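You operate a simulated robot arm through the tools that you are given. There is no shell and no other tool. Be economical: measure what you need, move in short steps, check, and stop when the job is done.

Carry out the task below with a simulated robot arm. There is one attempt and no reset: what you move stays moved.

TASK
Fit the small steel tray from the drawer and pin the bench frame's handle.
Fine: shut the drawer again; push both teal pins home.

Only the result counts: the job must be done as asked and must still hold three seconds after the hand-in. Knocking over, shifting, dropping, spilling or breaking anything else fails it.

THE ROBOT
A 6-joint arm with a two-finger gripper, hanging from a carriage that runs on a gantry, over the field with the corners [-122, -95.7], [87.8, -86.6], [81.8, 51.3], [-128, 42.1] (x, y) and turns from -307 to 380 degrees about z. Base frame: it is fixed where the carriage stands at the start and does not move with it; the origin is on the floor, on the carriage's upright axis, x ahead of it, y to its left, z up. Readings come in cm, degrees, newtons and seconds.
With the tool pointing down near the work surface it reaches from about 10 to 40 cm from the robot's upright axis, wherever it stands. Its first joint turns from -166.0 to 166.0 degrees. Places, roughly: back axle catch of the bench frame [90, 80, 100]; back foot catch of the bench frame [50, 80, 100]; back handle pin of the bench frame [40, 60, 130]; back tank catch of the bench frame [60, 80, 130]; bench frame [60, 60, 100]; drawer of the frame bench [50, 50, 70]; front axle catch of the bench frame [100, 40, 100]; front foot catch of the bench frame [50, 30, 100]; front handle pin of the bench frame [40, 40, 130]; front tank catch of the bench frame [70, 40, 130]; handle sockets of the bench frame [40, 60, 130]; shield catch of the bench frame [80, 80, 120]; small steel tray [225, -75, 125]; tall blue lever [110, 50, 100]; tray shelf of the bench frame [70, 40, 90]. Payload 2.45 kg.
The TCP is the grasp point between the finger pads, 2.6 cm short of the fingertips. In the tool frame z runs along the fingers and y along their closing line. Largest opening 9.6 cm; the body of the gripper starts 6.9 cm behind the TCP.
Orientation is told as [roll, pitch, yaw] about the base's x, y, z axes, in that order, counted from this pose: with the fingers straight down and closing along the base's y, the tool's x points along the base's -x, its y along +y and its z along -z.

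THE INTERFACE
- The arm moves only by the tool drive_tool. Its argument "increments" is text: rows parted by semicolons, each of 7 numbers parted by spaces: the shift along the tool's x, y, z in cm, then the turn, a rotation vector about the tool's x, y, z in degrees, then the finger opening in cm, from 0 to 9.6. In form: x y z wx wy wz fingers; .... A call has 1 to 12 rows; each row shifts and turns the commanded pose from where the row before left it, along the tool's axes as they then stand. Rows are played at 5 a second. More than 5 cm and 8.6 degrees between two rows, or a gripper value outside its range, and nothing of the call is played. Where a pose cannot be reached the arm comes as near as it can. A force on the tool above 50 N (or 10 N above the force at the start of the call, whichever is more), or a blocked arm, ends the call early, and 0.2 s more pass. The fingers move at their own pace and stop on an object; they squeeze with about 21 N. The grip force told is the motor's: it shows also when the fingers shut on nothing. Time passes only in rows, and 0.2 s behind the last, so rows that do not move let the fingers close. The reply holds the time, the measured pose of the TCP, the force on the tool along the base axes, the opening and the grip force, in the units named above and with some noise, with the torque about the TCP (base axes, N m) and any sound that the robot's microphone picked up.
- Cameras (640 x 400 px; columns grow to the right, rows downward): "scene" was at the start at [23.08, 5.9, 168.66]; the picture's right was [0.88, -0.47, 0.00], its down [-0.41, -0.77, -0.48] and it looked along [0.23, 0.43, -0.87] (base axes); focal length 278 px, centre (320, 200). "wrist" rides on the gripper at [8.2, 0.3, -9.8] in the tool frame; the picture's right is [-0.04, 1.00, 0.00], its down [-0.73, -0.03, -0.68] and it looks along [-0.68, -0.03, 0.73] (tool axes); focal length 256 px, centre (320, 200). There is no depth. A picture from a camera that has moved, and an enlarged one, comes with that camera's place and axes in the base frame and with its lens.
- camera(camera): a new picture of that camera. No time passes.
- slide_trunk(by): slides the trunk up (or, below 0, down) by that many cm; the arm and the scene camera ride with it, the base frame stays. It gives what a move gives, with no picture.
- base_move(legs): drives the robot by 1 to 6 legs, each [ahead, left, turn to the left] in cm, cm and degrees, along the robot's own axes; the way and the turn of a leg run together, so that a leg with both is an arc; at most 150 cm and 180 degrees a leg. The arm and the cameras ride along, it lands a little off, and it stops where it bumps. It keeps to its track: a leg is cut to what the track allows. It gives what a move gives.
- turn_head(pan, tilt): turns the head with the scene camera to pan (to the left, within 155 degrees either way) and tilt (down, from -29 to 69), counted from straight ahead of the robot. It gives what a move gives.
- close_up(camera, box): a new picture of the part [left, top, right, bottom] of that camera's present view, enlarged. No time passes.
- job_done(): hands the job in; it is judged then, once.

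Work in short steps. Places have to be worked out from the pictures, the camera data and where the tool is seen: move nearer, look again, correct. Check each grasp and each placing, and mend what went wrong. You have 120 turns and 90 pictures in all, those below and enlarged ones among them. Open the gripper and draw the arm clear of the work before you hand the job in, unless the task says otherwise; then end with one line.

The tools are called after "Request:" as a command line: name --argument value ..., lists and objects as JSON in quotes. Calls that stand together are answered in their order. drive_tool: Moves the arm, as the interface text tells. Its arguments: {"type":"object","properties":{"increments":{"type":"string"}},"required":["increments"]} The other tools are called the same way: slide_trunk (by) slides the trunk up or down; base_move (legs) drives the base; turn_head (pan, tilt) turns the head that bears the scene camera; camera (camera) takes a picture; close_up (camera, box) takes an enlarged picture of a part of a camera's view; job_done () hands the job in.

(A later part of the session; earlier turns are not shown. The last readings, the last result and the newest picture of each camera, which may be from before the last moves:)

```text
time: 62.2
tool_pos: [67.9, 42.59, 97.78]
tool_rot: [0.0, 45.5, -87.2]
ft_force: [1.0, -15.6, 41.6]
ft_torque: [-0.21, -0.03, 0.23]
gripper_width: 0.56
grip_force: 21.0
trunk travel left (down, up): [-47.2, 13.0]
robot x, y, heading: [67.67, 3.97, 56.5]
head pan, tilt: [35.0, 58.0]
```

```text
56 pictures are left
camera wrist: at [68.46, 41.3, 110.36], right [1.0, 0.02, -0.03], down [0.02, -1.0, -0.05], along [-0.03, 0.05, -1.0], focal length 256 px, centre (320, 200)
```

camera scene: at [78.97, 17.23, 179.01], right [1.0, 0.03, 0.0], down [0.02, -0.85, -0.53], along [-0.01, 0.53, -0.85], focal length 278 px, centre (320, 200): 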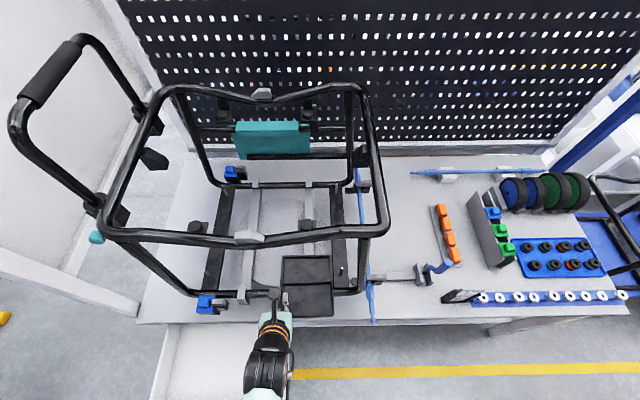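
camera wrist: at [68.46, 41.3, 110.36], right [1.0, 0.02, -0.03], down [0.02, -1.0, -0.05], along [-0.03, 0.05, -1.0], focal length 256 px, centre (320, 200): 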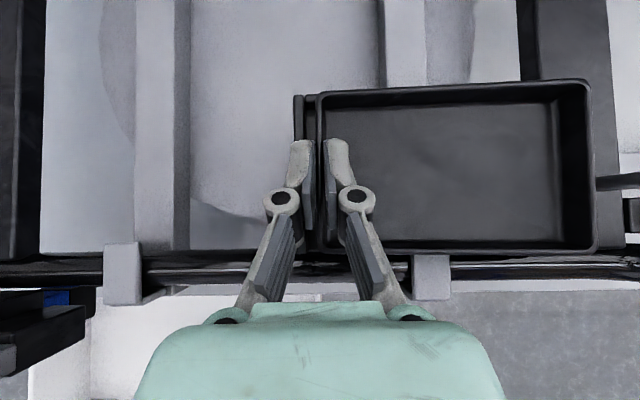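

Contact came early (41 N, pushed to −y, right end raised): the tray's back/right is riding on a lip. Raise 1.2 cm and measure more closely.

Request:
drive_tool --increments "0.42 0 -0.42 0 0 0 0; 0.42 0 -0.42 0 0 0 0; 0 0 0 0 0 0 0"

Request:
camera --camera "wrist"

Request:
close_up --camera "scene" --box '[270, 265, 350, 325]'

```text
time: 63.0
tool_pos: [67.91, 42.38, 98.51]
tool_rot: [-0.1, 45.0, -87.1]
ft_force: [0.0, 0.0, -1.5]
ft_torque: [-0.05, 0.03, 0.0]
gripper_width: 0.6
grip_force: 21.1
trunk travel left (down, up): [-47.2, 13.0]
robot x, y, heading: [67.39, 3.76, 56.4]
head pan, tilt: [35.0, 58.0]
```

```text
55 pictures are left
camera wrist: at [68.42, 41.23, 111.1], right [1.0, 0.02, -0.03], down [0.02, -1.0, -0.04], along [-0.03, 0.04, -1.0], focal length 256 px, centre (320, 200)
```

wrist: 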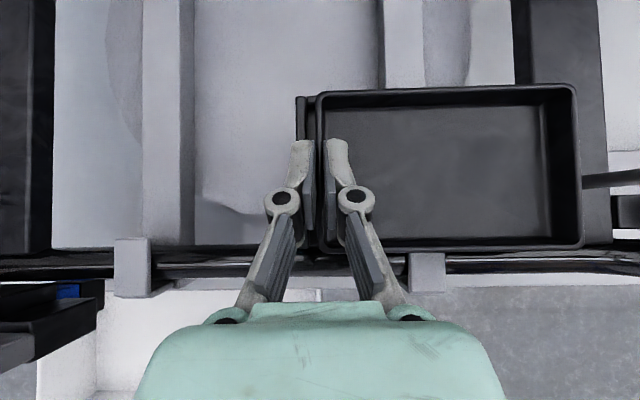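

```text
6.67 times, centred on (310, 295) of scene
camera zoom: at [78.44, 27.28, 174.39], right [1.0, 0.02, 0.0], down [0.02, -0.85, -0.53], along [-0.01, 0.53, -0.85], focal length 1854 px, centre (387, -433)
```

zoom: 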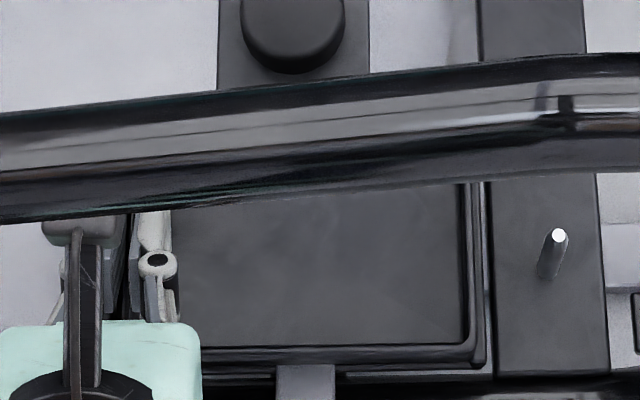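

Re-triangulating gives the lip top at z≈95, so the contact may well have been the shelf floor. Shift 0.3 cm to −y, lower again and compare.

Request:
drive_tool --increments "-0.2 0 -0.2 0 0 0 0; -0.28 0 0.28 0 0 0 0; -0.21 0 0.21 0 0 0 0; 0 0 0 0 0 0 0"

Request:
close_up --camera "wrist" --box '[270, 60, 630, 300]'

Request:
close_up --camera "scene" --box '[270, 265, 350, 325]'

```text
time: 64.0
tool_pos: [68.02, 42.23, 97.95]
tool_rot: [-0.1, 45.1, -87.3]
ft_force: [-0.6, 0.4, 1.6]
ft_torque: [-0.1, -0.28, 0.17]
gripper_width: 0.6
grip_force: 21.3
trunk travel left (down, up): [-47.2, 13.0]
robot x, y, heading: [67.62, 3.94, 56.4]
head pan, tilt: [35.0, 58.0]
```

```text
1.67 times, centred on (450, 180) of wrist
camera zoom: at [68.59, 41.04, 110.56], right [1.0, 0.02, -0.03], down [0.02, -1.0, -0.04], along [-0.03, 0.04, -1.0], focal length 427 px, centre (103, 233)
```

zoom: 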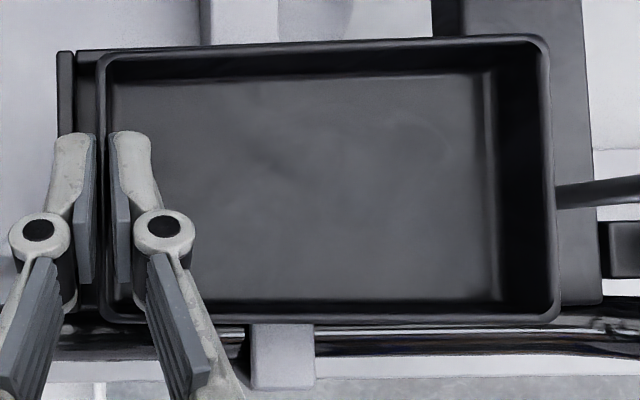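

```text
6.67 times, centred on (310, 295) of scene
camera zoom: at [78.44, 27.29, 174.42], right [1.0, 0.02, 0.0], down [0.02, -0.85, -0.53], along [-0.01, 0.53, -0.85], focal length 1854 px, centre (387, -433)
```

zoom: 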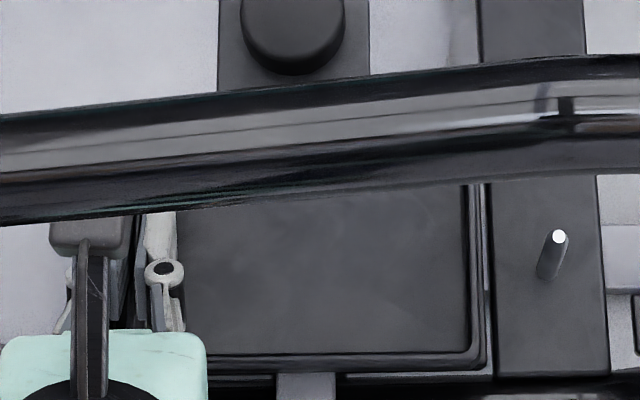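

The right end touches first while the left hangs free: with z=95 the shelf is x 66.6–81.6, so the tray sits ~0.75 cm too far right, on the right lip. Raise, tip the right end down ~6°, and shift left with the base.

Request:
drive_tool --increments "0.5 0 -0.5 0 0 0 0; 0.5 0 -0.5 0 0 0 0; 0 0 0 4.24 0 4.24 0; 0 0 0 0 0 0 0"

Request:
base_move --legs '[[-0.42, 0.62, 0]]'

Request:
camera --camera "wrist"

```text
time: 65.0
tool_pos: [68.29, 42.29, 99.55]
tool_rot: [-8.5, 44.9, -93.2]
ft_force: [1.5, 1.4, 0.7]
ft_torque: [-0.13, -0.35, 0.21]
gripper_width: 0.62
grip_force: 20.8
trunk travel left (down, up): [-47.2, 13.0]
robot x, y, heading: [67.64, 3.76, 56.8]
head pan, tilt: [35.0, 58.0]
```

```text
time: 65.7
tool_pos: [67.33, 42.2, 99.5]
tool_rot: [-8.5, 44.8, -93.2]
ft_force: [0.2, -0.9, -1.9]
ft_torque: [-0.05, 0.12, 0.0]
gripper_width: 0.62
grip_force: 21.1
trunk travel left (down, up): [-47.2, 13.0]
robot x, y, heading: [66.81, 3.28, 56.4]
head pan, tilt: [35.0, 58.0]
```

```text
51 pictures are left
camera wrist: at [69.26, 41.08, 111.9], right [0.99, 0.02, -0.13], down [0.01, -1.0, -0.04], along [-0.13, 0.03, -0.99], focal length 256 px, centre (320, 200)
```

wrist: 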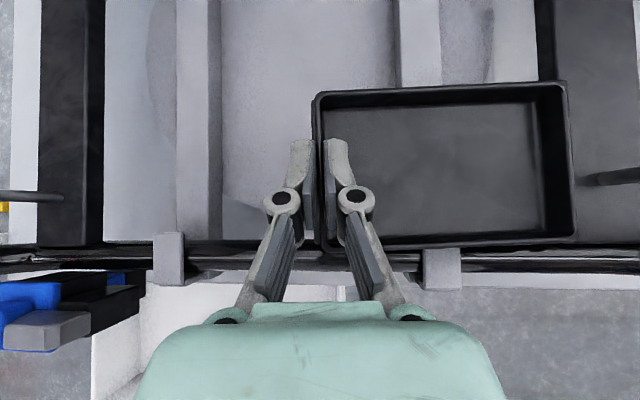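

Now free of contact with the right end ~6° down and tray within x 67.0–80.8. Lower in small steps.

Request:
drive_tool --increments "-0.28 0.04 0.28 0 0 0 0; -0.28 0.04 0.28 0 0 0 0; -0.21 0.03 0.21 0 0 0 0; 0 0 0 0 0 0 0"

Request:
close_up --camera "wrist" --box '[270, 60, 630, 300]'

Request:
close_up --camera "scene" --box '[270, 265, 350, 325]'

```text
time: 66.7
tool_pos: [67.5, 42.32, 98.44]
tool_rot: [-8.6, 45.0, -93.4]
ft_force: [0.4, -6.4, 18.4]
ft_torque: [0.18, -0.02, 0.03]
gripper_width: 0.62
grip_force: 21.3
trunk travel left (down, up): [-47.2, 13.0]
robot x, y, heading: [66.9, 3.59, 56.4]
head pan, tilt: [35.0, 58.0]
```

```text
1.67 times, centred on (450, 180) of wrist
camera zoom: at [69.34, 41.1, 111.02], right [0.99, 0.02, -0.13], down [0.01, -1.0, -0.04], along [-0.13, 0.04, -0.99], focal length 427 px, centre (103, 233)
```

zoom: 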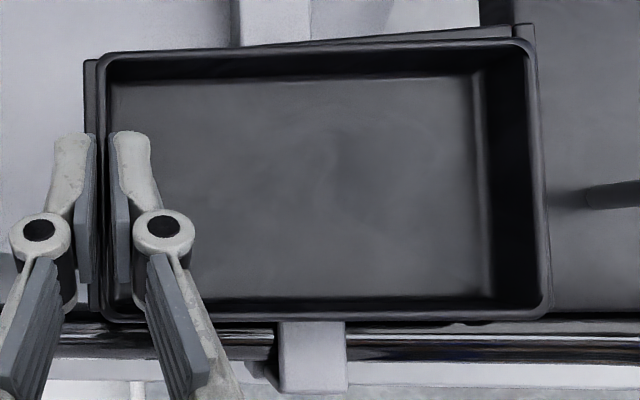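

```text
6.67 times, centred on (310, 295) of scene
camera zoom: at [77.7, 27.25, 174.44], right [1.0, 0.02, 0.0], down [0.02, -0.85, -0.53], along [-0.01, 0.53, -0.85], focal length 1854 px, centre (387, -433)
```

zoom: 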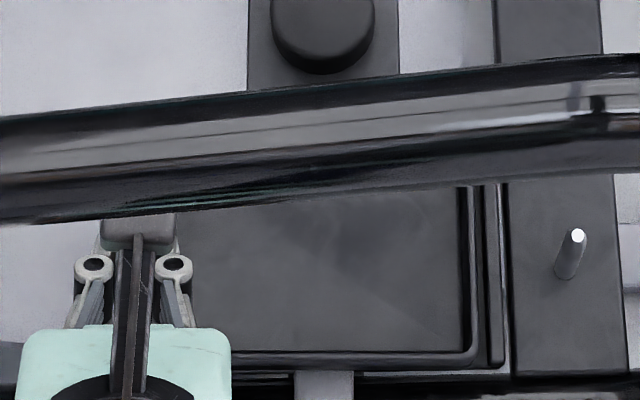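

The tray's right end is now inside the right lip and resting on the floor. Level it: lower the left end while rotating back 4°.

Request:
drive_tool --increments "-0.15 0.02 0.15 -0.71 0 -0.71 0; -0.17 0.02 0.17 -0.71 0 -0.71 0; -0.17 0.02 0.17 -0.71 0 -0.71 0; -0.17 0.01 0.17 -0.71 0 -0.71 0; 0 0 0 0 0 0 0"

Request:
close_up --camera "wrist" --box '[270, 60, 630, 300]'

```text
time: 67.2
tool_pos: [67.44, 42.49, 98.43]
tool_rot: [-6.7, 45.5, -92.1]
ft_force: [-0.2, -4.4, 13.5]
ft_torque: [-0.54, 0.01, -0.09]
gripper_width: 0.62
grip_force: 20.7
trunk travel left (down, up): [-47.2, 13.0]
robot x, y, heading: [66.91, 3.71, 56.4]
head pan, tilt: [35.0, 58.0]
stopped in row 2: the force on the tool passed its limit at 55 N (the readings are from after the stop); the commanded pose is now the measured one
```

```text
1.67 times, centred on (450, 180) of wrist
camera zoom: at [69.05, 41.14, 110.95], right [0.99, 0.02, -0.11], down [0.01, -1.0, -0.05], along [-0.11, 0.05, -0.99], focal length 427 px, centre (103, 233)
```

zoom: 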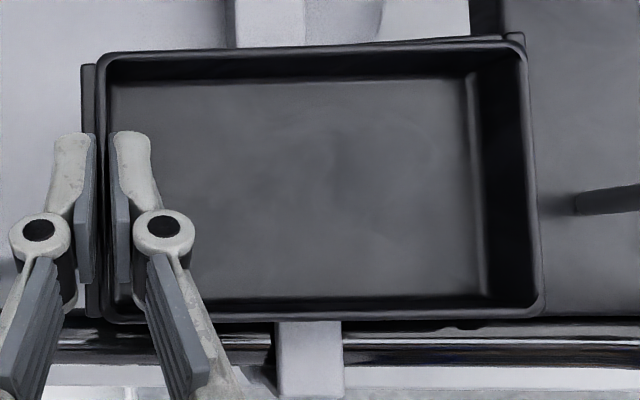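

The outer finger likely sits on the left lip (force near TCP). Lift slightly, shift 0.3 cm right, then let the left end settle by opening.

Request:
drive_tool --increments "0.14 0.3 -0.14 0 0 0 0; 0 0 0 0 0 0 0"

Request:
close_up --camera "wrist" --box '[270, 60, 630, 300]'

```text
time: 67.8
tool_pos: [67.69, 42.49, 98.44]
tool_rot: [-6.7, 45.4, -92.1]
ft_force: [0.1, -2.0, -1.6]
ft_torque: [-0.02, 0.11, -0.01]
gripper_width: 0.59
grip_force: 20.9
trunk travel left (down, up): [-47.2, 13.0]
robot x, y, heading: [66.67, 3.62, 56.1]
head pan, tilt: [35.0, 58.0]
```

```text
1.67 times, centred on (450, 180) of wrist
camera zoom: at [69.32, 41.12, 111.03], right [0.99, 0.02, -0.11], down [0.01, -1.0, -0.05], along [-0.11, 0.04, -0.99], focal length 427 px, centre (103, 233)
```

zoom: 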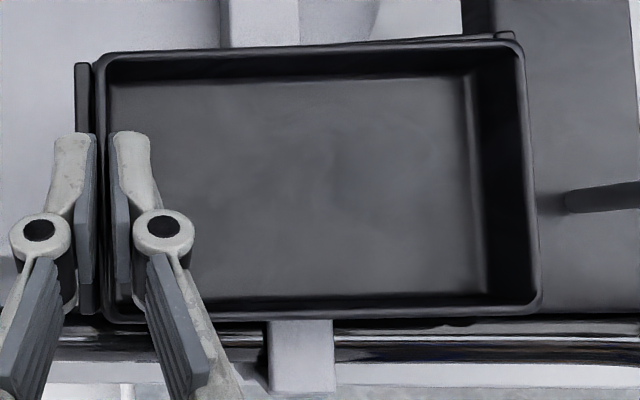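

Torques suggest the last contact was at the tray's front-left corner on the front lip; the back has ~1 cm spare. Shift +0.4 in y, then lower gently.

Request:
drive_tool --increments "0.28 0 0.28 0 0 0 0; -0.14 0.01 0.14 0 0 0 0; -0.14 0.01 0.14 0 0 0 0; 0 0 0 0 0 0 0"

```text
time: 68.8
tool_pos: [67.71, 42.7, 98.16]
tool_rot: [-6.6, 45.5, -91.9]
ft_force: [-1.0, -11.7, 7.0]
ft_torque: [0.11, -0.34, 0.26]
gripper_width: 0.58
grip_force: 20.7
trunk travel left (down, up): [-47.2, 13.0]
robot x, y, heading: [66.73, 3.67, 56.5]
head pan, tilt: [35.0, 58.0]
```

Contacts on both front and back within 0.2 cm mean the fit is tight and yaw matters: the tray reads ~0.8° more yaw than the shelf. Raise, turn −0.8°, recentre, lower.

Request:
drive_tool --increments "0.28 0 -0.35 0 0 0 0; 0 0 0 -0.57 0 0.57 0; -0.21 0.01 0.21 0 0 0 0; -0.14 0.01 0.14 0 0 0 0; 0 0 0 0 0 0 0"

Request:
close_up --camera "wrist" --box '[270, 60, 630, 300]'

```text
time: 70.0
tool_pos: [67.71, 42.72, 98.2]
tool_rot: [-6.7, 45.3, -92.8]
ft_force: [0.3, -13.9, 8.2]
ft_torque: [0.16, -0.37, 0.32]
gripper_width: 0.61
grip_force: 20.7
trunk travel left (down, up): [-47.2, 13.0]
robot x, y, heading: [66.93, 3.54, 56.5]
head pan, tilt: [35.0, 58.0]
```

```text
1.67 times, centred on (450, 180) of wrist
camera zoom: at [69.3, 41.39, 110.66], right [0.99, 0.01, -0.11], down [0.0, -1.0, -0.04], along [-0.11, 0.04, -0.99], focal length 427 px, centre (103, 233)
```

zoom: 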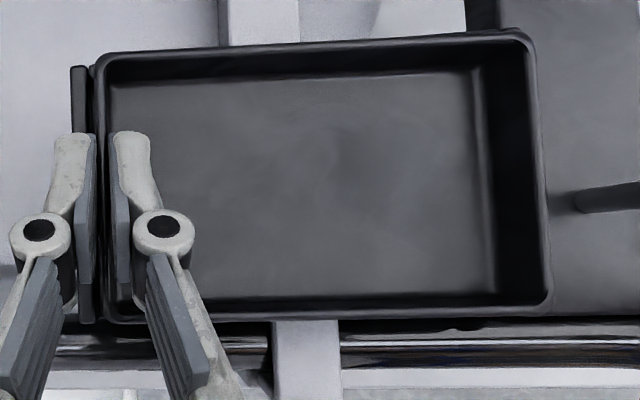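

By refined rim depth the tray is ~0.3 cm too far back now (gap 0.1 back, 0.7 front). Raise, shift −0.35 in y, restore yaw 0.5°, lower to light contact.

Request:
drive_tool --increments "0.28 0 -0.28 0 0 0 0; -0.3 0 -0.3 0.3 0 -0.3 0; 0 0 0 0 0 0 0; -0.18 0.01 0.18 0 0 0 0; -0.18 0.01 0.18 0 0 0 0; 0 0 0 0 0 0 0"

```text
time: 71.4
tool_pos: [67.74, 42.52, 98.07]
tool_rot: [-6.8, 45.4, -92.5]
ft_force: [0.6, 1.3, 1.7]
ft_torque: [-0.06, -0.33, 0.24]
gripper_width: 0.61
grip_force: 20.9
trunk travel left (down, up): [-47.2, 13.0]
robot x, y, heading: [66.81, 3.65, 56.3]
head pan, tilt: [35.0, 58.0]
```

Light contact only at the right end (≈3.7 N, 12 cm away) – it is down on the floor. Now level by rotating back while lowering the left end.

Request:
drive_tool --increments "-0.14 0.01 0.14 -0.6 0 -0.6 0; -0.14 0.01 0.14 -0.6 0 -0.6 0; -0.14 0.01 0.14 -0.6 0 -0.6 0; 0 0 0 0 0 0 0"

Request:
close_up --camera "wrist" --box '[270, 60, 630, 300]'

```text
time: 72.3
tool_pos: [67.63, 42.68, 97.63]
tool_rot: [-3.3, 46.2, -90.0]
ft_force: [-2.1, -15.0, 20.4]
ft_torque: [-0.4, 0.18, 0.13]
gripper_width: 0.59
grip_force: 21.2
trunk travel left (down, up): [-47.2, 13.0]
robot x, y, heading: [66.96, 3.34, 56.5]
head pan, tilt: [35.0, 58.0]
stopped in row 4: the force on the tool passed its limit at 52 N (the readings are from after the stop); the commanded pose is now the measured one
```

```text
1.67 times, centred on (450, 180) of wrist
camera zoom: at [68.69, 41.03, 110.28], right [1.0, 0.01, -0.07], down [0.01, -1.0, -0.06], along [-0.07, 0.06, -1.0], focal length 427 px, centre (103, 233)
```

zoom: 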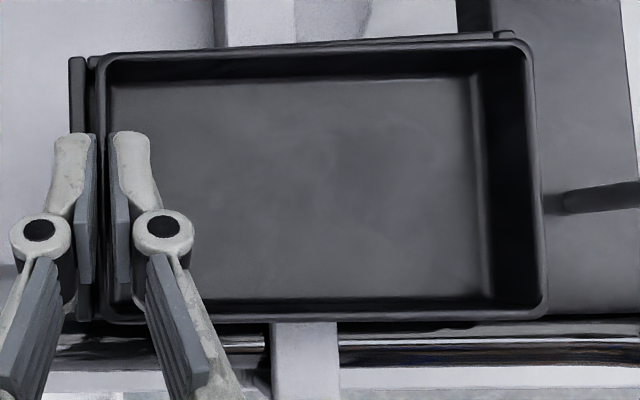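

The finger now bears on the left lip with the tray nearly down (left ~0.5 cm up). Open slightly to let it settle.

Request:
drive_tool --increments "0.1 0 -0.1 0 0 0 0; 0 0 0 0 0 0 1.6; 0 0 0 0 0 0 1.6; 0 0 0 0 0 0 1.6"

Request:
close_up --camera "wrist" --box '[270, 60, 630, 300]'

```text
time: 73.3
tool_pos: [67.77, 42.73, 97.7]
tool_rot: [-3.2, 46.1, -90.0]
ft_force: [1.8, 1.3, 3.7]
ft_torque: [0.05, 0.0, -0.02]
gripper_width: 1.65
grip_force: 0.0
trunk travel left (down, up): [-47.2, 13.0]
robot x, y, heading: [67.11, 3.45, 56.4]
head pan, tilt: [35.0, 58.0]
```

```text
1.67 times, centred on (450, 180) of wrist
camera zoom: at [68.81, 41.24, 110.3], right [1.0, 0.01, -0.07], down [0.01, -1.0, -0.06], along [-0.07, 0.06, -1.0], focal length 427 px, centre (103, 233)
```

zoom: 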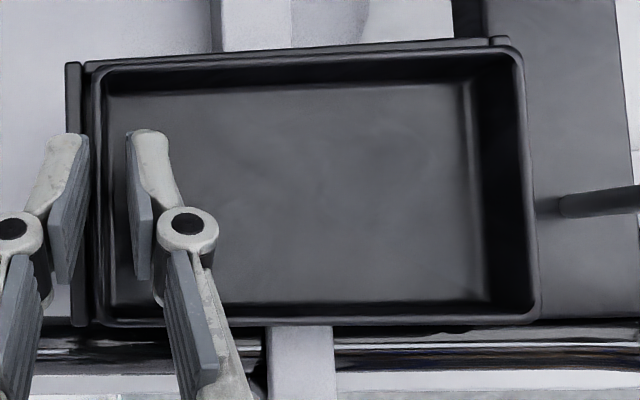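

It appears seated parallel in the shelf. Lift the fingers straight up 5 cm and inspect.

Request:
drive_tool --increments "0.7 0 -0.7 0 0 0 1.6; 1.4 0 -1.4 0 0 0 1.6; 1.4 0 -1.4 0 0 0 1.6; 0 0 0 0 0 0 1.6"

Request:
camera --camera "wrist"

Request:
close_up --camera "scene" --box '[260, 255, 360, 330]'

```text
time: 74.3
tool_pos: [67.98, 42.47, 102.79]
tool_rot: [-3.1, 46.1, -90.0]
ft_force: [0.1, 0.0, -0.1]
ft_torque: [0.03, 0.01, -0.02]
gripper_width: 1.58
grip_force: 0.0
trunk travel left (down, up): [-47.2, 13.0]
robot x, y, heading: [66.62, 3.44, 56.4]
head pan, tilt: [35.0, 58.0]
```

```text
43 pictures are left
camera wrist: at [68.99, 41.12, 115.28], right [1.0, 0.01, -0.07], down [0.01, -1.0, -0.06], along [-0.07, 0.06, -1.0], focal length 256 px, centre (320, 200)
```

wrist: 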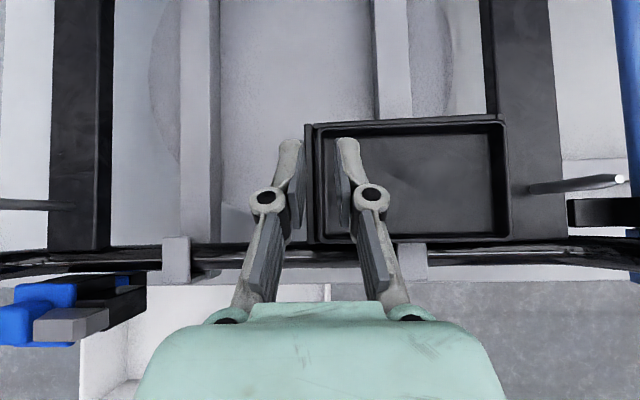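

```text
5.33 times, centred on (310, 292) of scene
camera zoom: at [77.68, 27.21, 174.41], right [1.0, 0.02, 0.0], down [0.02, -0.85, -0.53], along [-0.01, 0.53, -0.85], focal length 1483 px, centre (373, -293)
```

zoom: 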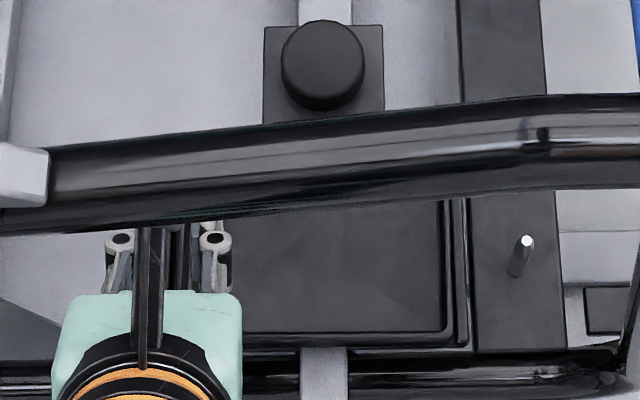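

Tray lies inside the lips on all sides visible. Retreat with the base to the front and check again.

Request:
base_move --legs '[[-8.33, -5.53, 0]]'

Request:
close_up --camera "wrist" --box '[270, 0, 570, 200]'

```text
time: 75.5
tool_pos: [67.98, 32.73, 102.81]
tool_rot: [-3.2, 46.2, -89.9]
ft_force: [0.2, 0.1, 0.3]
ft_torque: [0.0, 0.02, -0.02]
gripper_width: 1.59
grip_force: 0.1
trunk travel left (down, up): [-47.2, 13.0]
robot x, y, heading: [67.06, -6.1, 56.5]
head pan, tilt: [35.0, 58.0]
```

```text
2.00 times, centred on (420, 100) of wrist
camera zoom: at [68.97, 31.37, 115.28], right [1.0, 0.01, -0.07], down [0.01, -1.0, -0.06], along [-0.07, 0.06, -1.0], focal length 512 px, centre (120, 400)
```

zoom: 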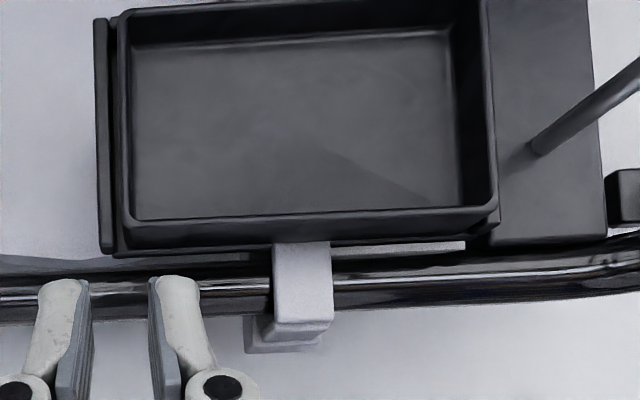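

Zoom further on the front edge to confirm it's inside the front lip.

Request:
close_up --camera "wrist" --box '[310, 80, 410, 140]'

Request:
close_up --camera "wrist" --box '[440, 60, 540, 130]'

```text
6.40 times, centred on (360, 110) of wrist
camera zoom: at [68.97, 31.37, 115.28], right [1.0, 0.01, -0.07], down [0.01, -1.0, -0.06], along [-0.07, 0.06, -1.0], focal length 1638 px, centre (64, 776)
```

zoom: 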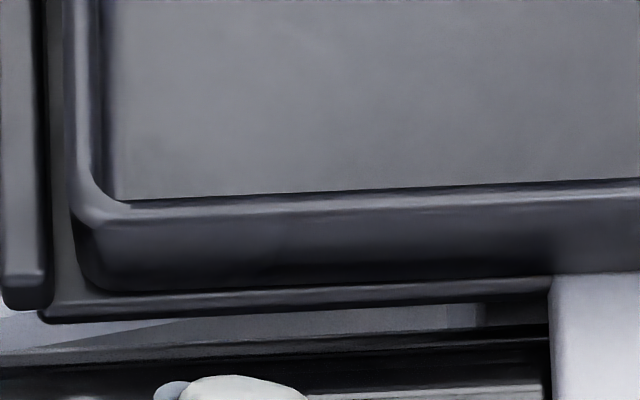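

```text
5.71 times, centred on (490, 95) of wrist
camera zoom: at [68.97, 31.37, 115.28], right [1.0, 0.01, -0.07], down [0.01, -1.0, -0.06], along [-0.07, 0.06, -1.0], focal length 1463 px, centre (-651, 800)
```

zoom: 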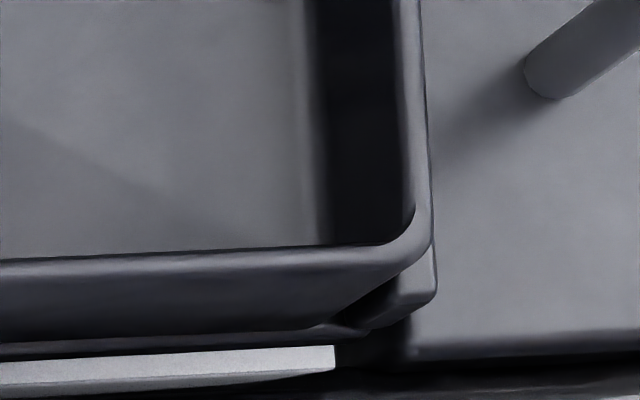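

The tray sits flat between the left, right and back lips. Next, the drawer: back off, move in front of it and lower with fingers closed.

Request:
base_move --legs '[[-16.68, -11.04, 0], [-28.55, 5.09, 0]]'

Request:
slide_trunk --by -25

Request:
drive_tool --increments "0 0 0 -2.2 0 -2.2 0; 0 0 0 0 0 0 0"

Request:
camera --camera "wrist"

```text
time: 78.7
tool_pos: [47.59, -8.3, 102.82]
tool_rot: [-3.2, 46.1, -89.1]
ft_force: [0.7, 0.0, 1.0]
ft_torque: [0.0, -0.03, -0.01]
gripper_width: 1.62
grip_force: 0.0
trunk travel left (down, up): [-47.2, 13.0]
robot x, y, heading: [47.03, -47.18, 57.4]
head pan, tilt: [35.0, 58.0]
```

```text
time: 81.3
tool_pos: [47.72, -8.23, 77.79]
tool_rot: [-3.2, 46.2, -89.1]
ft_force: [0.8, -0.2, 0.6]
ft_torque: [-0.02, 0.05, 0.0]
gripper_width: 1.6
grip_force: 0.0
trunk travel left (down, up): [-22.2, 38.0]
robot x, y, heading: [47.0, -47.4, 57.1]
head pan, tilt: [35.0, 58.0]
```

```text
time: 81.9
tool_pos: [47.63, -8.23, 77.79]
tool_rot: [1.3, 46.1, -85.9]
ft_force: [0.4, -0.4, 0.8]
ft_torque: [-0.02, 0.0, -0.01]
gripper_width: 0.03
grip_force: 20.7
trunk travel left (down, up): [-22.2, 38.0]
robot x, y, heading: [46.72, -47.17, 57.2]
head pan, tilt: [35.0, 58.0]
```

```text
38 pictures are left
camera wrist: at [48.02, -9.72, 90.31], right [1.0, 0.03, -0.01], down [0.03, -1.0, -0.06], along [-0.01, 0.06, -1.0], focal length 256 px, centre (320, 200)
```

wrist: 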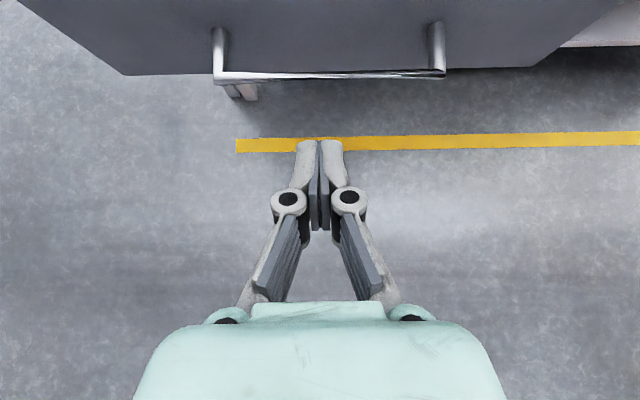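

Bar at y≈1.4, face at y≈5.2. Go forward above the bar, then dip behind it so the tips push on the face just above the bar.

Request:
base_move --legs '[[8.0, 5.16, 0]]'

Request:
camera --camera "wrist"

```text
time: 83.0
tool_pos: [47.59, 1.29, 77.86]
tool_rot: [1.3, 46.2, -86.0]
ft_force: [0.1, 0.3, -0.2]
ft_torque: [-0.05, 0.0, 0.0]
gripper_width: 0.0
grip_force: 20.5
trunk travel left (down, up): [-22.2, 38.0]
robot x, y, heading: [47.29, -38.29, 57.1]
head pan, tilt: [35.0, 58.0]
```

```text
37 pictures are left
camera wrist: at [47.98, -0.23, 90.32], right [1.0, 0.03, -0.01], down [0.02, -1.0, -0.06], along [-0.01, 0.06, -1.0], focal length 256 px, centre (320, 200)
```

wrist: 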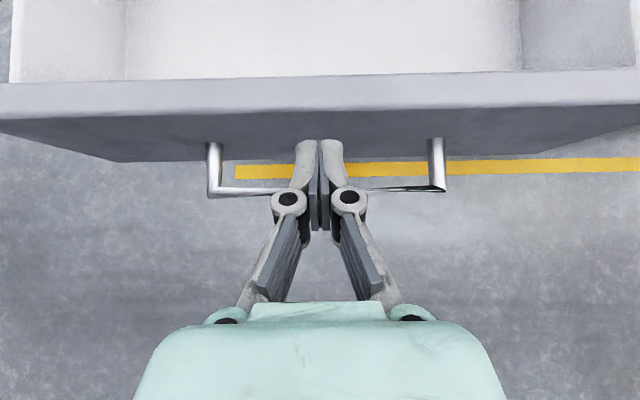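

Face top z≈76, so tips at z≈73.5 will bear on the face above the bar. Lower 3.3 and push with the base along the drawer's axis.

Request:
slide_trunk --by -3.3

Request:
base_move --legs '[[17.98, 12.71, 0]]'

Request:
camera --camera "wrist"

```text
time: 83.8
tool_pos: [47.58, 1.23, 74.35]
tool_rot: [1.3, 46.1, -86.0]
ft_force: [0.6, -0.2, -0.7]
ft_torque: [0.01, -0.01, 0.0]
gripper_width: 0.0
grip_force: 20.8
trunk travel left (down, up): [-18.9, 41.3]
robot x, y, heading: [46.7, -37.85, 57.3]
head pan, tilt: [35.0, 58.0]
```

```text
time: 85.4
tool_pos: [46.5, 23.14, 74.4]
tool_rot: [1.4, 46.3, -86.1]
ft_force: [0.1, 0.6, -0.3]
ft_torque: [0.02, 0.0, -0.01]
gripper_width: 0.01
grip_force: 28.3
trunk travel left (down, up): [-18.9, 41.3]
robot x, y, heading: [45.97, -16.04, 57.3]
head pan, tilt: [35.0, 58.0]
```

```text
36 pictures are left
camera wrist: at [46.84, 21.58, 87.03], right [1.0, 0.02, -0.01], down [0.02, -1.0, -0.06], along [-0.01, 0.06, -1.0], focal length 256 px, centre (320, 200)
```

wrist: 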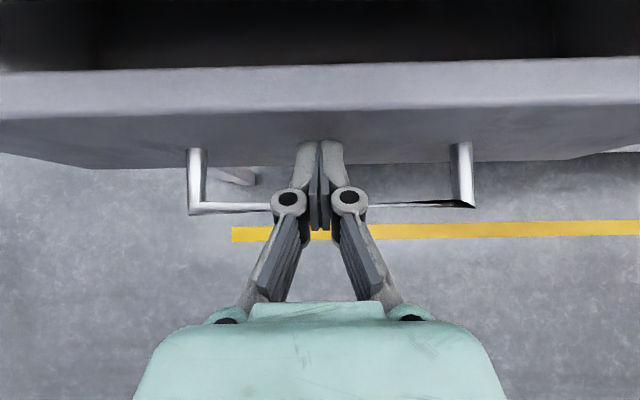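

The drawer follows; about 4.2 cm remain. Finish with the arm in small steps, watching the force.

Request:
drive_tool --increments "0.7 -0.04 0.7 0 0 0 0; 0.7 -0.04 0.7 0 0 0 0; 0.35 -0.02 0.35 0 0 0 0; 0 0 0 0 0 0 0"

Request:
camera --camera "wrist"

```text
time: 86.4
tool_pos: [46.41, 25.38, 74.44]
tool_rot: [1.1, 46.1, -85.9]
ft_force: [0.2, -0.5, -0.1]
ft_torque: [-0.01, 0.01, 0.0]
gripper_width: 0.0
grip_force: 28.6
trunk travel left (down, up): [-18.9, 41.3]
robot x, y, heading: [45.87, -15.95, 56.9]
head pan, tilt: [35.0, 58.0]
```

```text
35 pictures are left
camera wrist: at [46.71, 23.94, 87.04], right [1.0, 0.03, -0.01], down [0.03, -1.0, -0.06], along [-0.02, 0.06, -1.0], focal length 256 px, centre (320, 200)
```

wrist: 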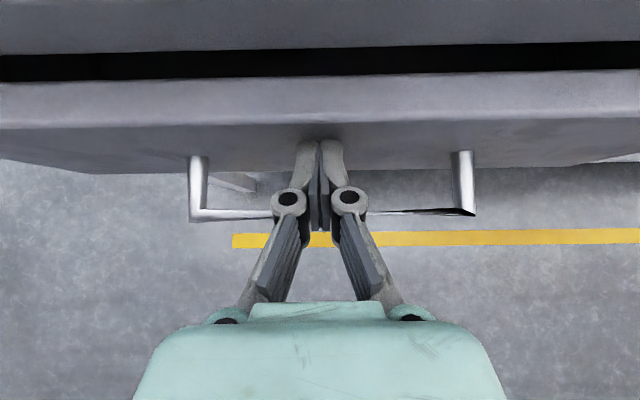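

About 2 cm gap left. Continue until resistance.

Request:
drive_tool --increments "0.5 -0.03 0.5 0 0 0 0; 0.5 -0.03 0.5 0 0 0 0; 0.3 -0.02 0.3 0 0 0 0; 0.2 -0.02 0.2 0 0 0 0; 0.2 0 0.2 0 0 0 0; 0 0 0 0 0 0 0"

Request:
camera --camera "wrist"

```text
time: 87.8
tool_pos: [46.55, 27.86, 74.48]
tool_rot: [1.2, 46.1, -85.8]
ft_force: [0.1, -0.5, 0.2]
ft_torque: [-0.02, 0.04, 0.01]
gripper_width: 0.0
grip_force: 27.9
out of reach, approached as far as the arm can: row 3
trunk travel left (down, up): [-18.9, 41.3]
robot x, y, heading: [45.63, -15.96, 57.1]
head pan, tilt: [35.0, 58.0]
```

```text
34 pictures are left
camera wrist: at [46.8, 26.35, 87.03], right [1.0, 0.03, -0.01], down [0.03, -1.0, -0.06], along [-0.02, 0.06, -1.0], focal length 256 px, centre (320, 200)
```

wrist: 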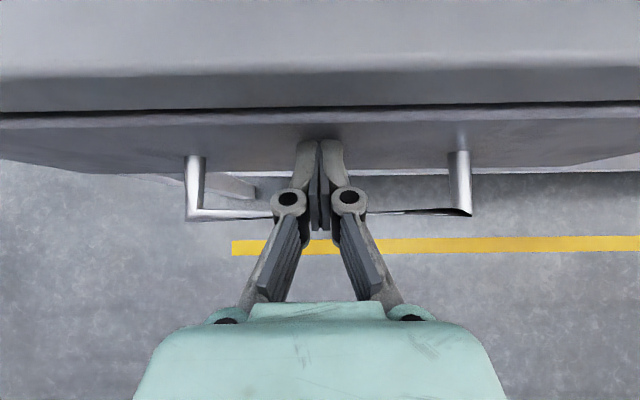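

Almost flush; no stop force yet. Push on a few mm.

Request:
drive_tool --increments "0.2 -0.01 0.2 0 0 0 0; 0.2 -0.01 0.2 0 0 0 0; 0.2 0 0.2 0 0 0 0; 0 0 0 0 0 0 0"

Request:
close_up --camera "wrist" --box '[160, 40, 480, 240]'

```text
time: 88.8
tool_pos: [46.54, 28.28, 74.47]
tool_rot: [1.2, 45.9, -85.8]
ft_force: [1.8, -18.3, 9.5]
ft_torque: [0.11, -0.02, -0.04]
gripper_width: 0.58
grip_force: 28.5
trunk travel left (down, up): [-18.9, 41.3]
robot x, y, heading: [45.84, -15.79, 57.3]
head pan, tilt: [35.0, 58.0]
```

```text
2.00 times, centred on (320, 140) of wrist
camera zoom: at [46.82, 26.83, 87.02], right [1.0, 0.03, -0.01], down [0.03, -1.0, -0.06], along [-0.02, 0.06, -1.0], focal length 512 px, centre (320, 320)
```

zoom: 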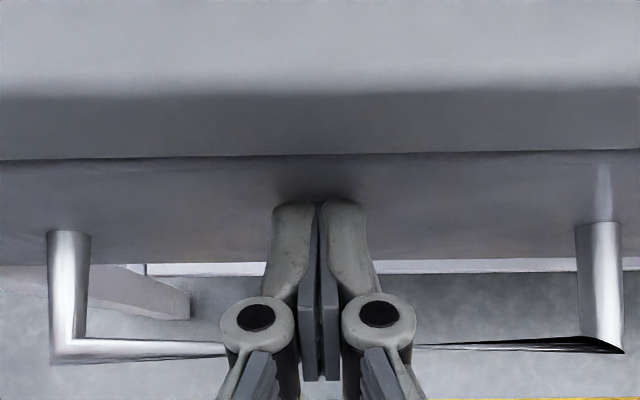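

18 N stop: the drawer is shut. Triangulated pins: front knob ≈(36.6,38.1,130.7), back ≈(35.6,64.7,130.7). Back off, raise fully and tilt the tool toward horizontal.

Request:
base_move --legs '[[-12.6, -8.16, 0]]'

Request:
slide_trunk --by 41

Request:
drive_tool --increments "0 0 0 0 8 0 0; 0 0 0 0 8 0 0; 0 0 0 0 8 0 0; 0 0 0 0 6 0 0; 0 0 0 0 0 0 0"

Request:
camera --camera "scene"

```text
time: 90.2
tool_pos: [46.62, 13.42, 74.47]
tool_rot: [1.3, 46.3, -85.6]
ft_force: [0.4, 0.1, 0.3]
ft_torque: [-0.01, 0.0, 0.0]
gripper_width: 0.02
grip_force: 28.3
trunk travel left (down, up): [-18.9, 41.3]
robot x, y, heading: [45.7, -31.17, 57.4]
head pan, tilt: [35.0, 58.0]
```

```text
refused: 41 is not a number from -40 to 40
```

```text
time: 91.4
tool_pos: [46.63, 13.52, 74.56]
tool_rot: [3.8, 76.2, -82.9]
ft_force: [0.3, -0.1, -0.5]
ft_torque: [0.0, 0.0, 0.01]
gripper_width: 0.0
grip_force: 28.5
trunk travel left (down, up): [-18.9, 41.3]
robot x, y, heading: [46.06, -30.84, 57.4]
head pan, tilt: [35.0, 58.0]
```

```text
32 pictures are left
camera scene: at [56.67, -7.38, 146.11], right [1.0, 0.04, 0.0], down [0.03, -0.85, -0.53], along [-0.02, 0.53, -0.85], focal length 278 px, centre (320, 200)
```

scene: 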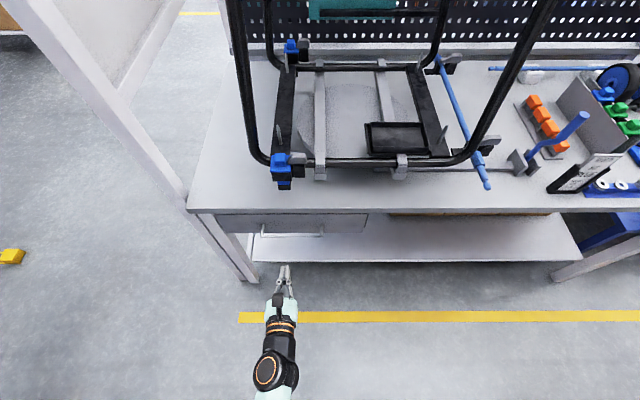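

Drawer shut in view, tray in place. Raise the trunk 40 and then the arm toward z≈131.

Request:
slide_trunk --by 40

Request:
drive_tool --increments "1.94 0 -0.48 0 0 0 0; 1.94 0 -0.48 0 0 0 0; 1.94 0 -0.48 0 0 0 0; 1.94 0 -0.48 0 0 0 0; 1.94 0 -0.48 0 0 0 0; 1.94 0 -0.48 0 0 0 0; 1.94 0 -0.48 0 0 0 0; 1.94 0 -0.48 0 0 0 0; 0 0 0 0 0 0 0"

Request:
camera --camera "scene"

```text
time: 95.2
tool_pos: [46.7, 13.61, 114.63]
tool_rot: [3.7, 76.2, -83.1]
ft_force: [0.2, -0.1, -0.3]
ft_torque: [0.0, -0.01, 0.02]
gripper_width: 0.01
grip_force: 28.4
trunk travel left (down, up): [-58.9, 1.3]
robot x, y, heading: [46.05, -30.93, 57.4]
head pan, tilt: [35.0, 58.0]
```

```text
time: 97.2
tool_pos: [46.44, 13.6, 130.58]
tool_rot: [3.5, 76.2, -83.1]
ft_force: [0.3, -0.3, 0.9]
ft_torque: [0.0, 0.0, 0.0]
gripper_width: 0.0
grip_force: 28.3
trunk travel left (down, up): [-58.9, 1.3]
robot x, y, heading: [45.93, -31.29, 57.2]
head pan, tilt: [35.0, 58.0]
```

```text
31 pictures are left
camera scene: at [56.67, -7.38, 186.11], right [1.0, 0.04, 0.0], down [0.03, -0.85, -0.53], along [-0.02, 0.53, -0.85], focal length 278 px, centre (320, 200)
```

scene: 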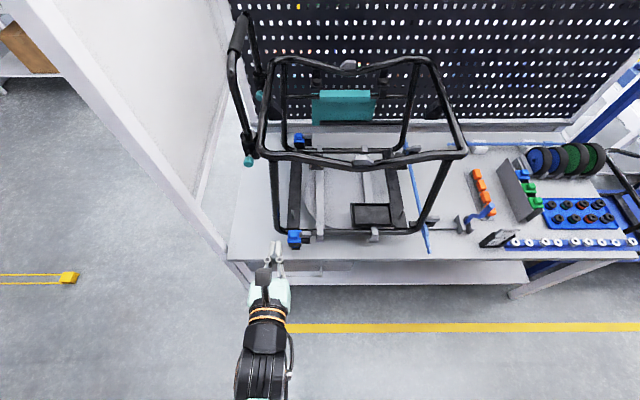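

z=130.6 reached, and the new rays agree with the knob places. Enlarge the pins.

Request:
close_up --camera "scene" --box '[215, 60, 315, 180]'

```text
3.33 times, centred on (265, 120) of scene
camera zoom: at [56.67, -7.38, 186.11], right [1.0, 0.04, 0.0], down [0.03, -0.85, -0.53], along [-0.02, 0.53, -0.85], focal length 927 px, centre (503, 467)
```

zoom: 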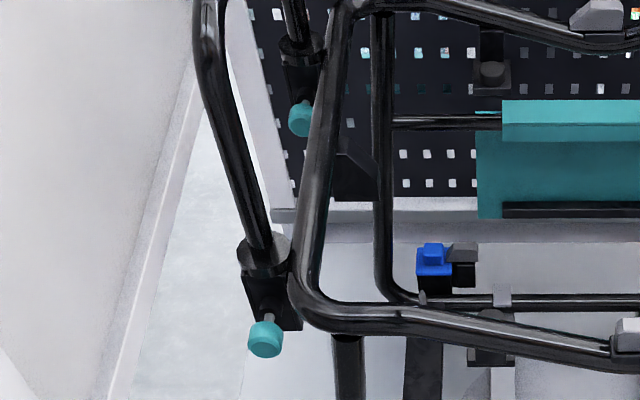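

Front knob is unobstructed from −y. Move to x≈36.4 and approach to ~3 cm short.

Request:
base_move --legs '[[-5.4, 8.41, 0], [14.3, 9.2, 0]]'

Request:
camera --camera "wrist"

Request:
camera --camera "scene"

```text
time: 99.5
tool_pos: [36.77, 30.93, 130.51]
tool_rot: [3.6, 76.1, -83.3]
ft_force: [-0.2, -0.3, 0.4]
ft_torque: [-0.04, 0.01, 0.0]
gripper_width: 0.0
grip_force: 28.8
trunk travel left (down, up): [-58.9, 1.3]
robot x, y, heading: [35.83, -13.75, 57.2]
head pan, tilt: [35.0, 58.0]
```

```text
29 pictures are left
camera wrist: at [37.45, 23.28, 140.61], right [1.0, 0.05, -0.02], down [0.03, -0.83, -0.55], along [-0.05, 0.55, -0.83], focal length 256 px, centre (320, 200)
```

wrist: 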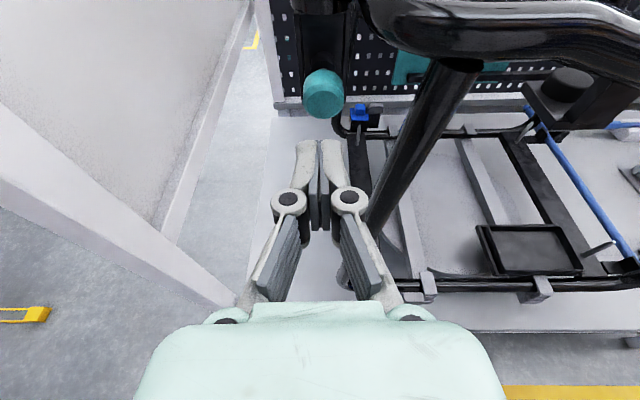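

```text
28 pictures are left
camera scene: at [46.86, 9.95, 186.11], right [1.0, 0.04, 0.0], down [0.03, -0.85, -0.53], along [-0.02, 0.53, -0.85], focal length 278 px, centre (320, 200)
```

scene: 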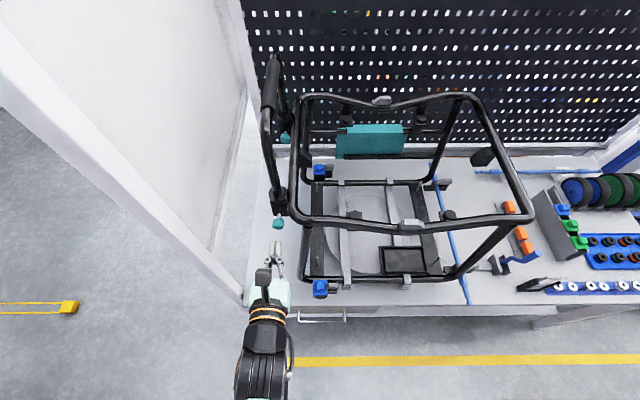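

Aligned with the knob (x 36.6, z 130.8). Raise 0.6 and push along +y in small steps.

Request:
drive_tool --increments "0.6 -0.1 -0.15 0 0 0 0; 0.36 0 1.46 0 0 0 0; 0.36 0 1.46 0 0 0 0; 0.12 0 0.49 0 0 0 0; 0.12 0 0.49 0 0 0 0; 0.12 0 0.49 0 0 0 0; 0.12 0 0.49 0 0 0 0; 0 0 0 0 0 0 0"

Request:
camera --camera "wrist"

```text
time: 101.3
tool_pos: [36.2, 35.67, 131.29]
tool_rot: [3.4, 76.1, -83.4]
ft_force: [-2.8, -39.2, 16.4]
ft_torque: [0.66, -0.03, 0.04]
gripper_width: 0.61
grip_force: 28.4
trunk travel left (down, up): [-58.9, 1.3]
robot x, y, heading: [36.13, -13.9, 56.8]
head pan, tilt: [35.0, 58.0]
```

```text
27 pictures are left
camera wrist: at [37.03, 27.95, 141.37], right [1.0, 0.05, -0.02], down [0.03, -0.83, -0.55], along [-0.05, 0.55, -0.83], focal length 256 px, centre (320, 200)
```

wrist: 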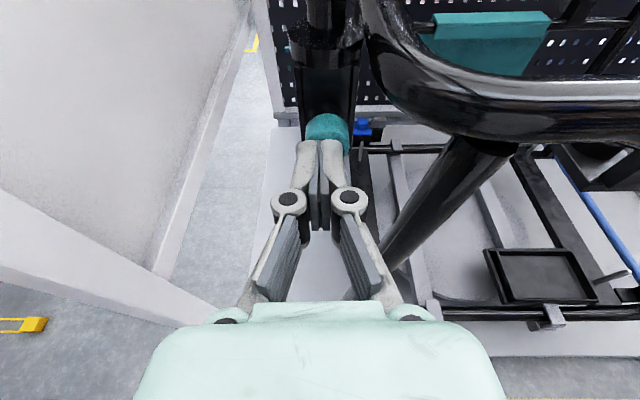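

39 N resistance. Check whether the pin has moved.

Request:
close_up --camera "wrist" --box '[270, 60, 390, 180]'

Request:
close_up --camera "scene" --box '[240, 180, 320, 250]'

```text
3.33 times, centred on (330, 120) of wrist
camera zoom: at [37.03, 27.95, 141.37], right [1.0, 0.05, -0.02], down [0.03, -0.83, -0.55], along [-0.05, 0.55, -0.83], focal length 853 px, centre (287, 467)
```

zoom: 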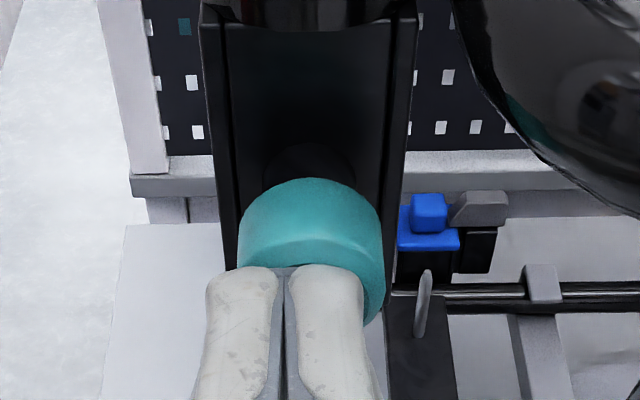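

```text
5.71 times, centred on (280, 215) of scene
camera zoom: at [46.85, 9.79, 186.06], right [1.0, 0.04, 0.0], down [0.03, -0.85, -0.53], along [-0.02, 0.53, -0.85], focal length 1589 px, centre (549, 114)
```

zoom: 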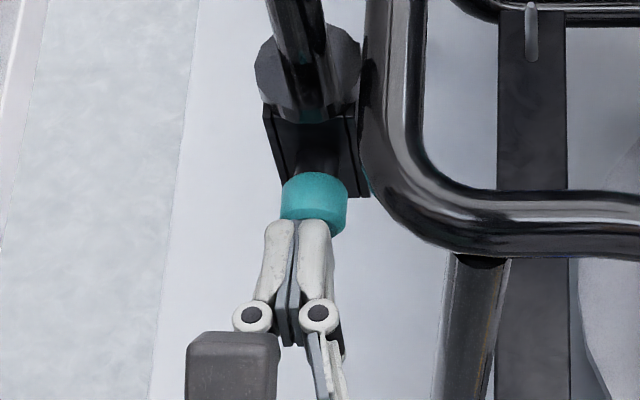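

The stem looks hidden now. One more small push to confirm it's against a hard stop.

Request:
drive_tool --increments "0.05 0 0.2 0 0 0 0; 0 0 0 0 0 0 0; 0 0 0 0 0 0 0"

```text
time: 101.6
tool_pos: [36.21, 35.72, 131.28]
tool_rot: [3.4, 76.3, -83.4]
ft_force: [-1.4, -31.0, 5.6]
ft_torque: [0.31, 0.03, 0.03]
gripper_width: 0.57
grip_force: 29.0
trunk travel left (down, up): [-58.9, 1.3]
robot x, y, heading: [36.15, -14.12, 57.0]
head pan, tilt: [35.0, 58.0]
stopped in row 1: the force on the tool passed its limit at 56 N (the readings are from after the stop); the commanded pose is now the measured one
```

Hard stop. Back off 7 cm and compare the pin visually.

Request:
drive_tool --increments "-0.5 0 -1.9 0 0 0 0; -0.7 0 -2.5 0 0 0 0; -0.7 0 -2.5 0 0 0 0; 0 0 0 0 0 0 0"

Request:
close_up --camera "wrist" --box '[260, 0, 400, 140]'

Request:
close_up --camera "scene" --box '[240, 80, 320, 250]'

```text
time: 102.6
tool_pos: [36.63, 28.76, 130.96]
tool_rot: [3.7, 76.4, -83.2]
ft_force: [0.1, -0.1, -0.1]
ft_torque: [0.0, 0.0, -0.02]
gripper_width: 0.0
grip_force: 28.6
trunk travel left (down, up): [-58.9, 1.3]
robot x, y, heading: [36.17, -13.86, 56.7]
head pan, tilt: [35.0, 58.0]
```

```text
2.86 times, centred on (330, 70) of wrist
camera zoom: at [37.43, 21.06, 141.11], right [1.0, 0.05, -0.02], down [0.03, -0.83, -0.56], along [-0.05, 0.55, -0.83], focal length 731 px, centre (291, 571)
```

zoom: 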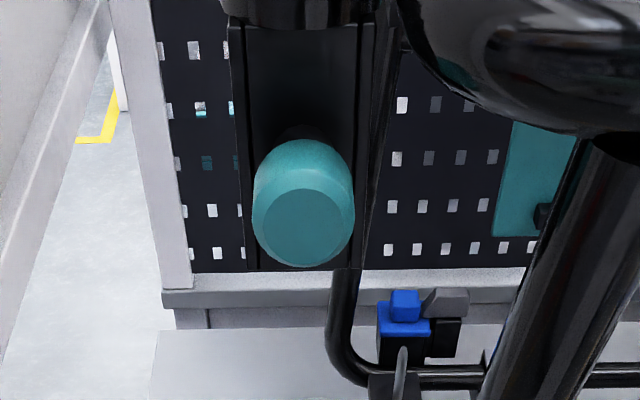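

```text
2.35 times, centred on (280, 165) of scene
camera zoom: at [46.85, 9.92, 186.11], right [1.0, 0.04, 0.0], down [0.03, -0.85, -0.53], along [-0.02, 0.53, -0.85], focal length 654 px, centre (414, 282)
```

zoom: 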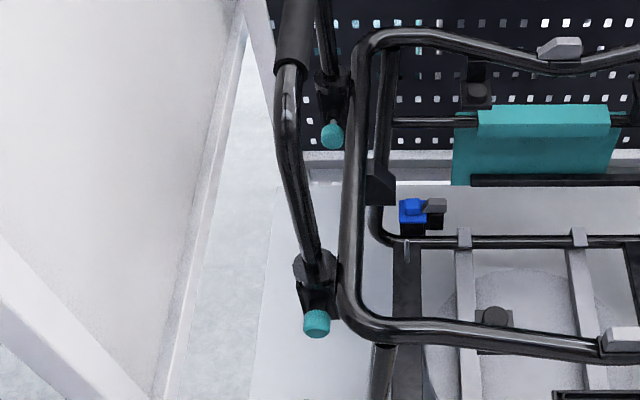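

Front pin is home (no stem showing); the back stem still shows. For the back pin I'll come diagonally from the front right above the top rail; first raise, then shift right and turn 30° left.

Request:
drive_tool --increments "1.46 0 -0.36 0 0 0 0; 1.46 0 -0.36 0 0 0 0; 0 0 0 0 0 0 0"

Request:
base_move --legs '[[-5.02, -3.29, 0], [20.26, -30.96, 0], [0, 0, 30]]'

Request:
turn_head --pan 35 --tilt 45

Request:
camera --camera "scene"

```text
time: 103.4
tool_pos: [36.63, 28.83, 134.17]
tool_rot: [3.5, 76.5, -83.2]
ft_force: [-0.5, 0.0, -0.2]
ft_torque: [0.01, 0.0, 0.02]
gripper_width: 0.0
grip_force: 28.9
trunk travel left (down, up): [-58.9, 1.3]
robot x, y, heading: [36.08, -13.58, 57.0]
head pan, tilt: [35.0, 58.0]
```

```text
time: 107.8
tool_pos: [52.28, 17.92, 134.09]
tool_rot: [3.6, 76.5, -53.9]
ft_force: [-0.2, 0.3, 0.3]
ft_torque: [0.01, 0.02, 0.01]
gripper_width: 0.02
grip_force: 28.7
trunk travel left (down, up): [-58.9, 1.3]
robot x, y, heading: [72.89, -19.43, 86.5]
head pan, tilt: [35.0, 58.0]
```

```text
time: 108.5
tool_pos: [52.16, 17.89, 134.02]
tool_rot: [3.6, 76.6, -53.9]
ft_force: [0.2, -0.4, -0.1]
ft_torque: [-0.02, 0.0, -0.02]
gripper_width: 0.0
grip_force: 28.6
trunk travel left (down, up): [-58.9, 1.3]
robot x, y, heading: [72.45, -19.46, 86.3]
head pan, tilt: [35.0, 45.0]
```

```text
22 pictures are left
camera scene: at [69.77, 7.63, 187.82], right [0.85, 0.52, 0.0], down [0.37, -0.6, -0.71], along [-0.37, 0.6, -0.71], focal length 278 px, centre (320, 200)
```

scene: 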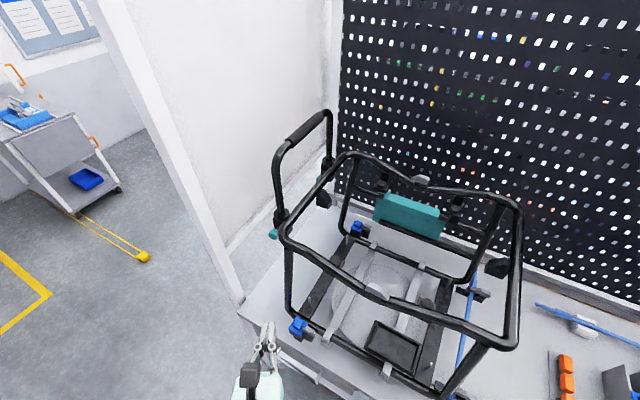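

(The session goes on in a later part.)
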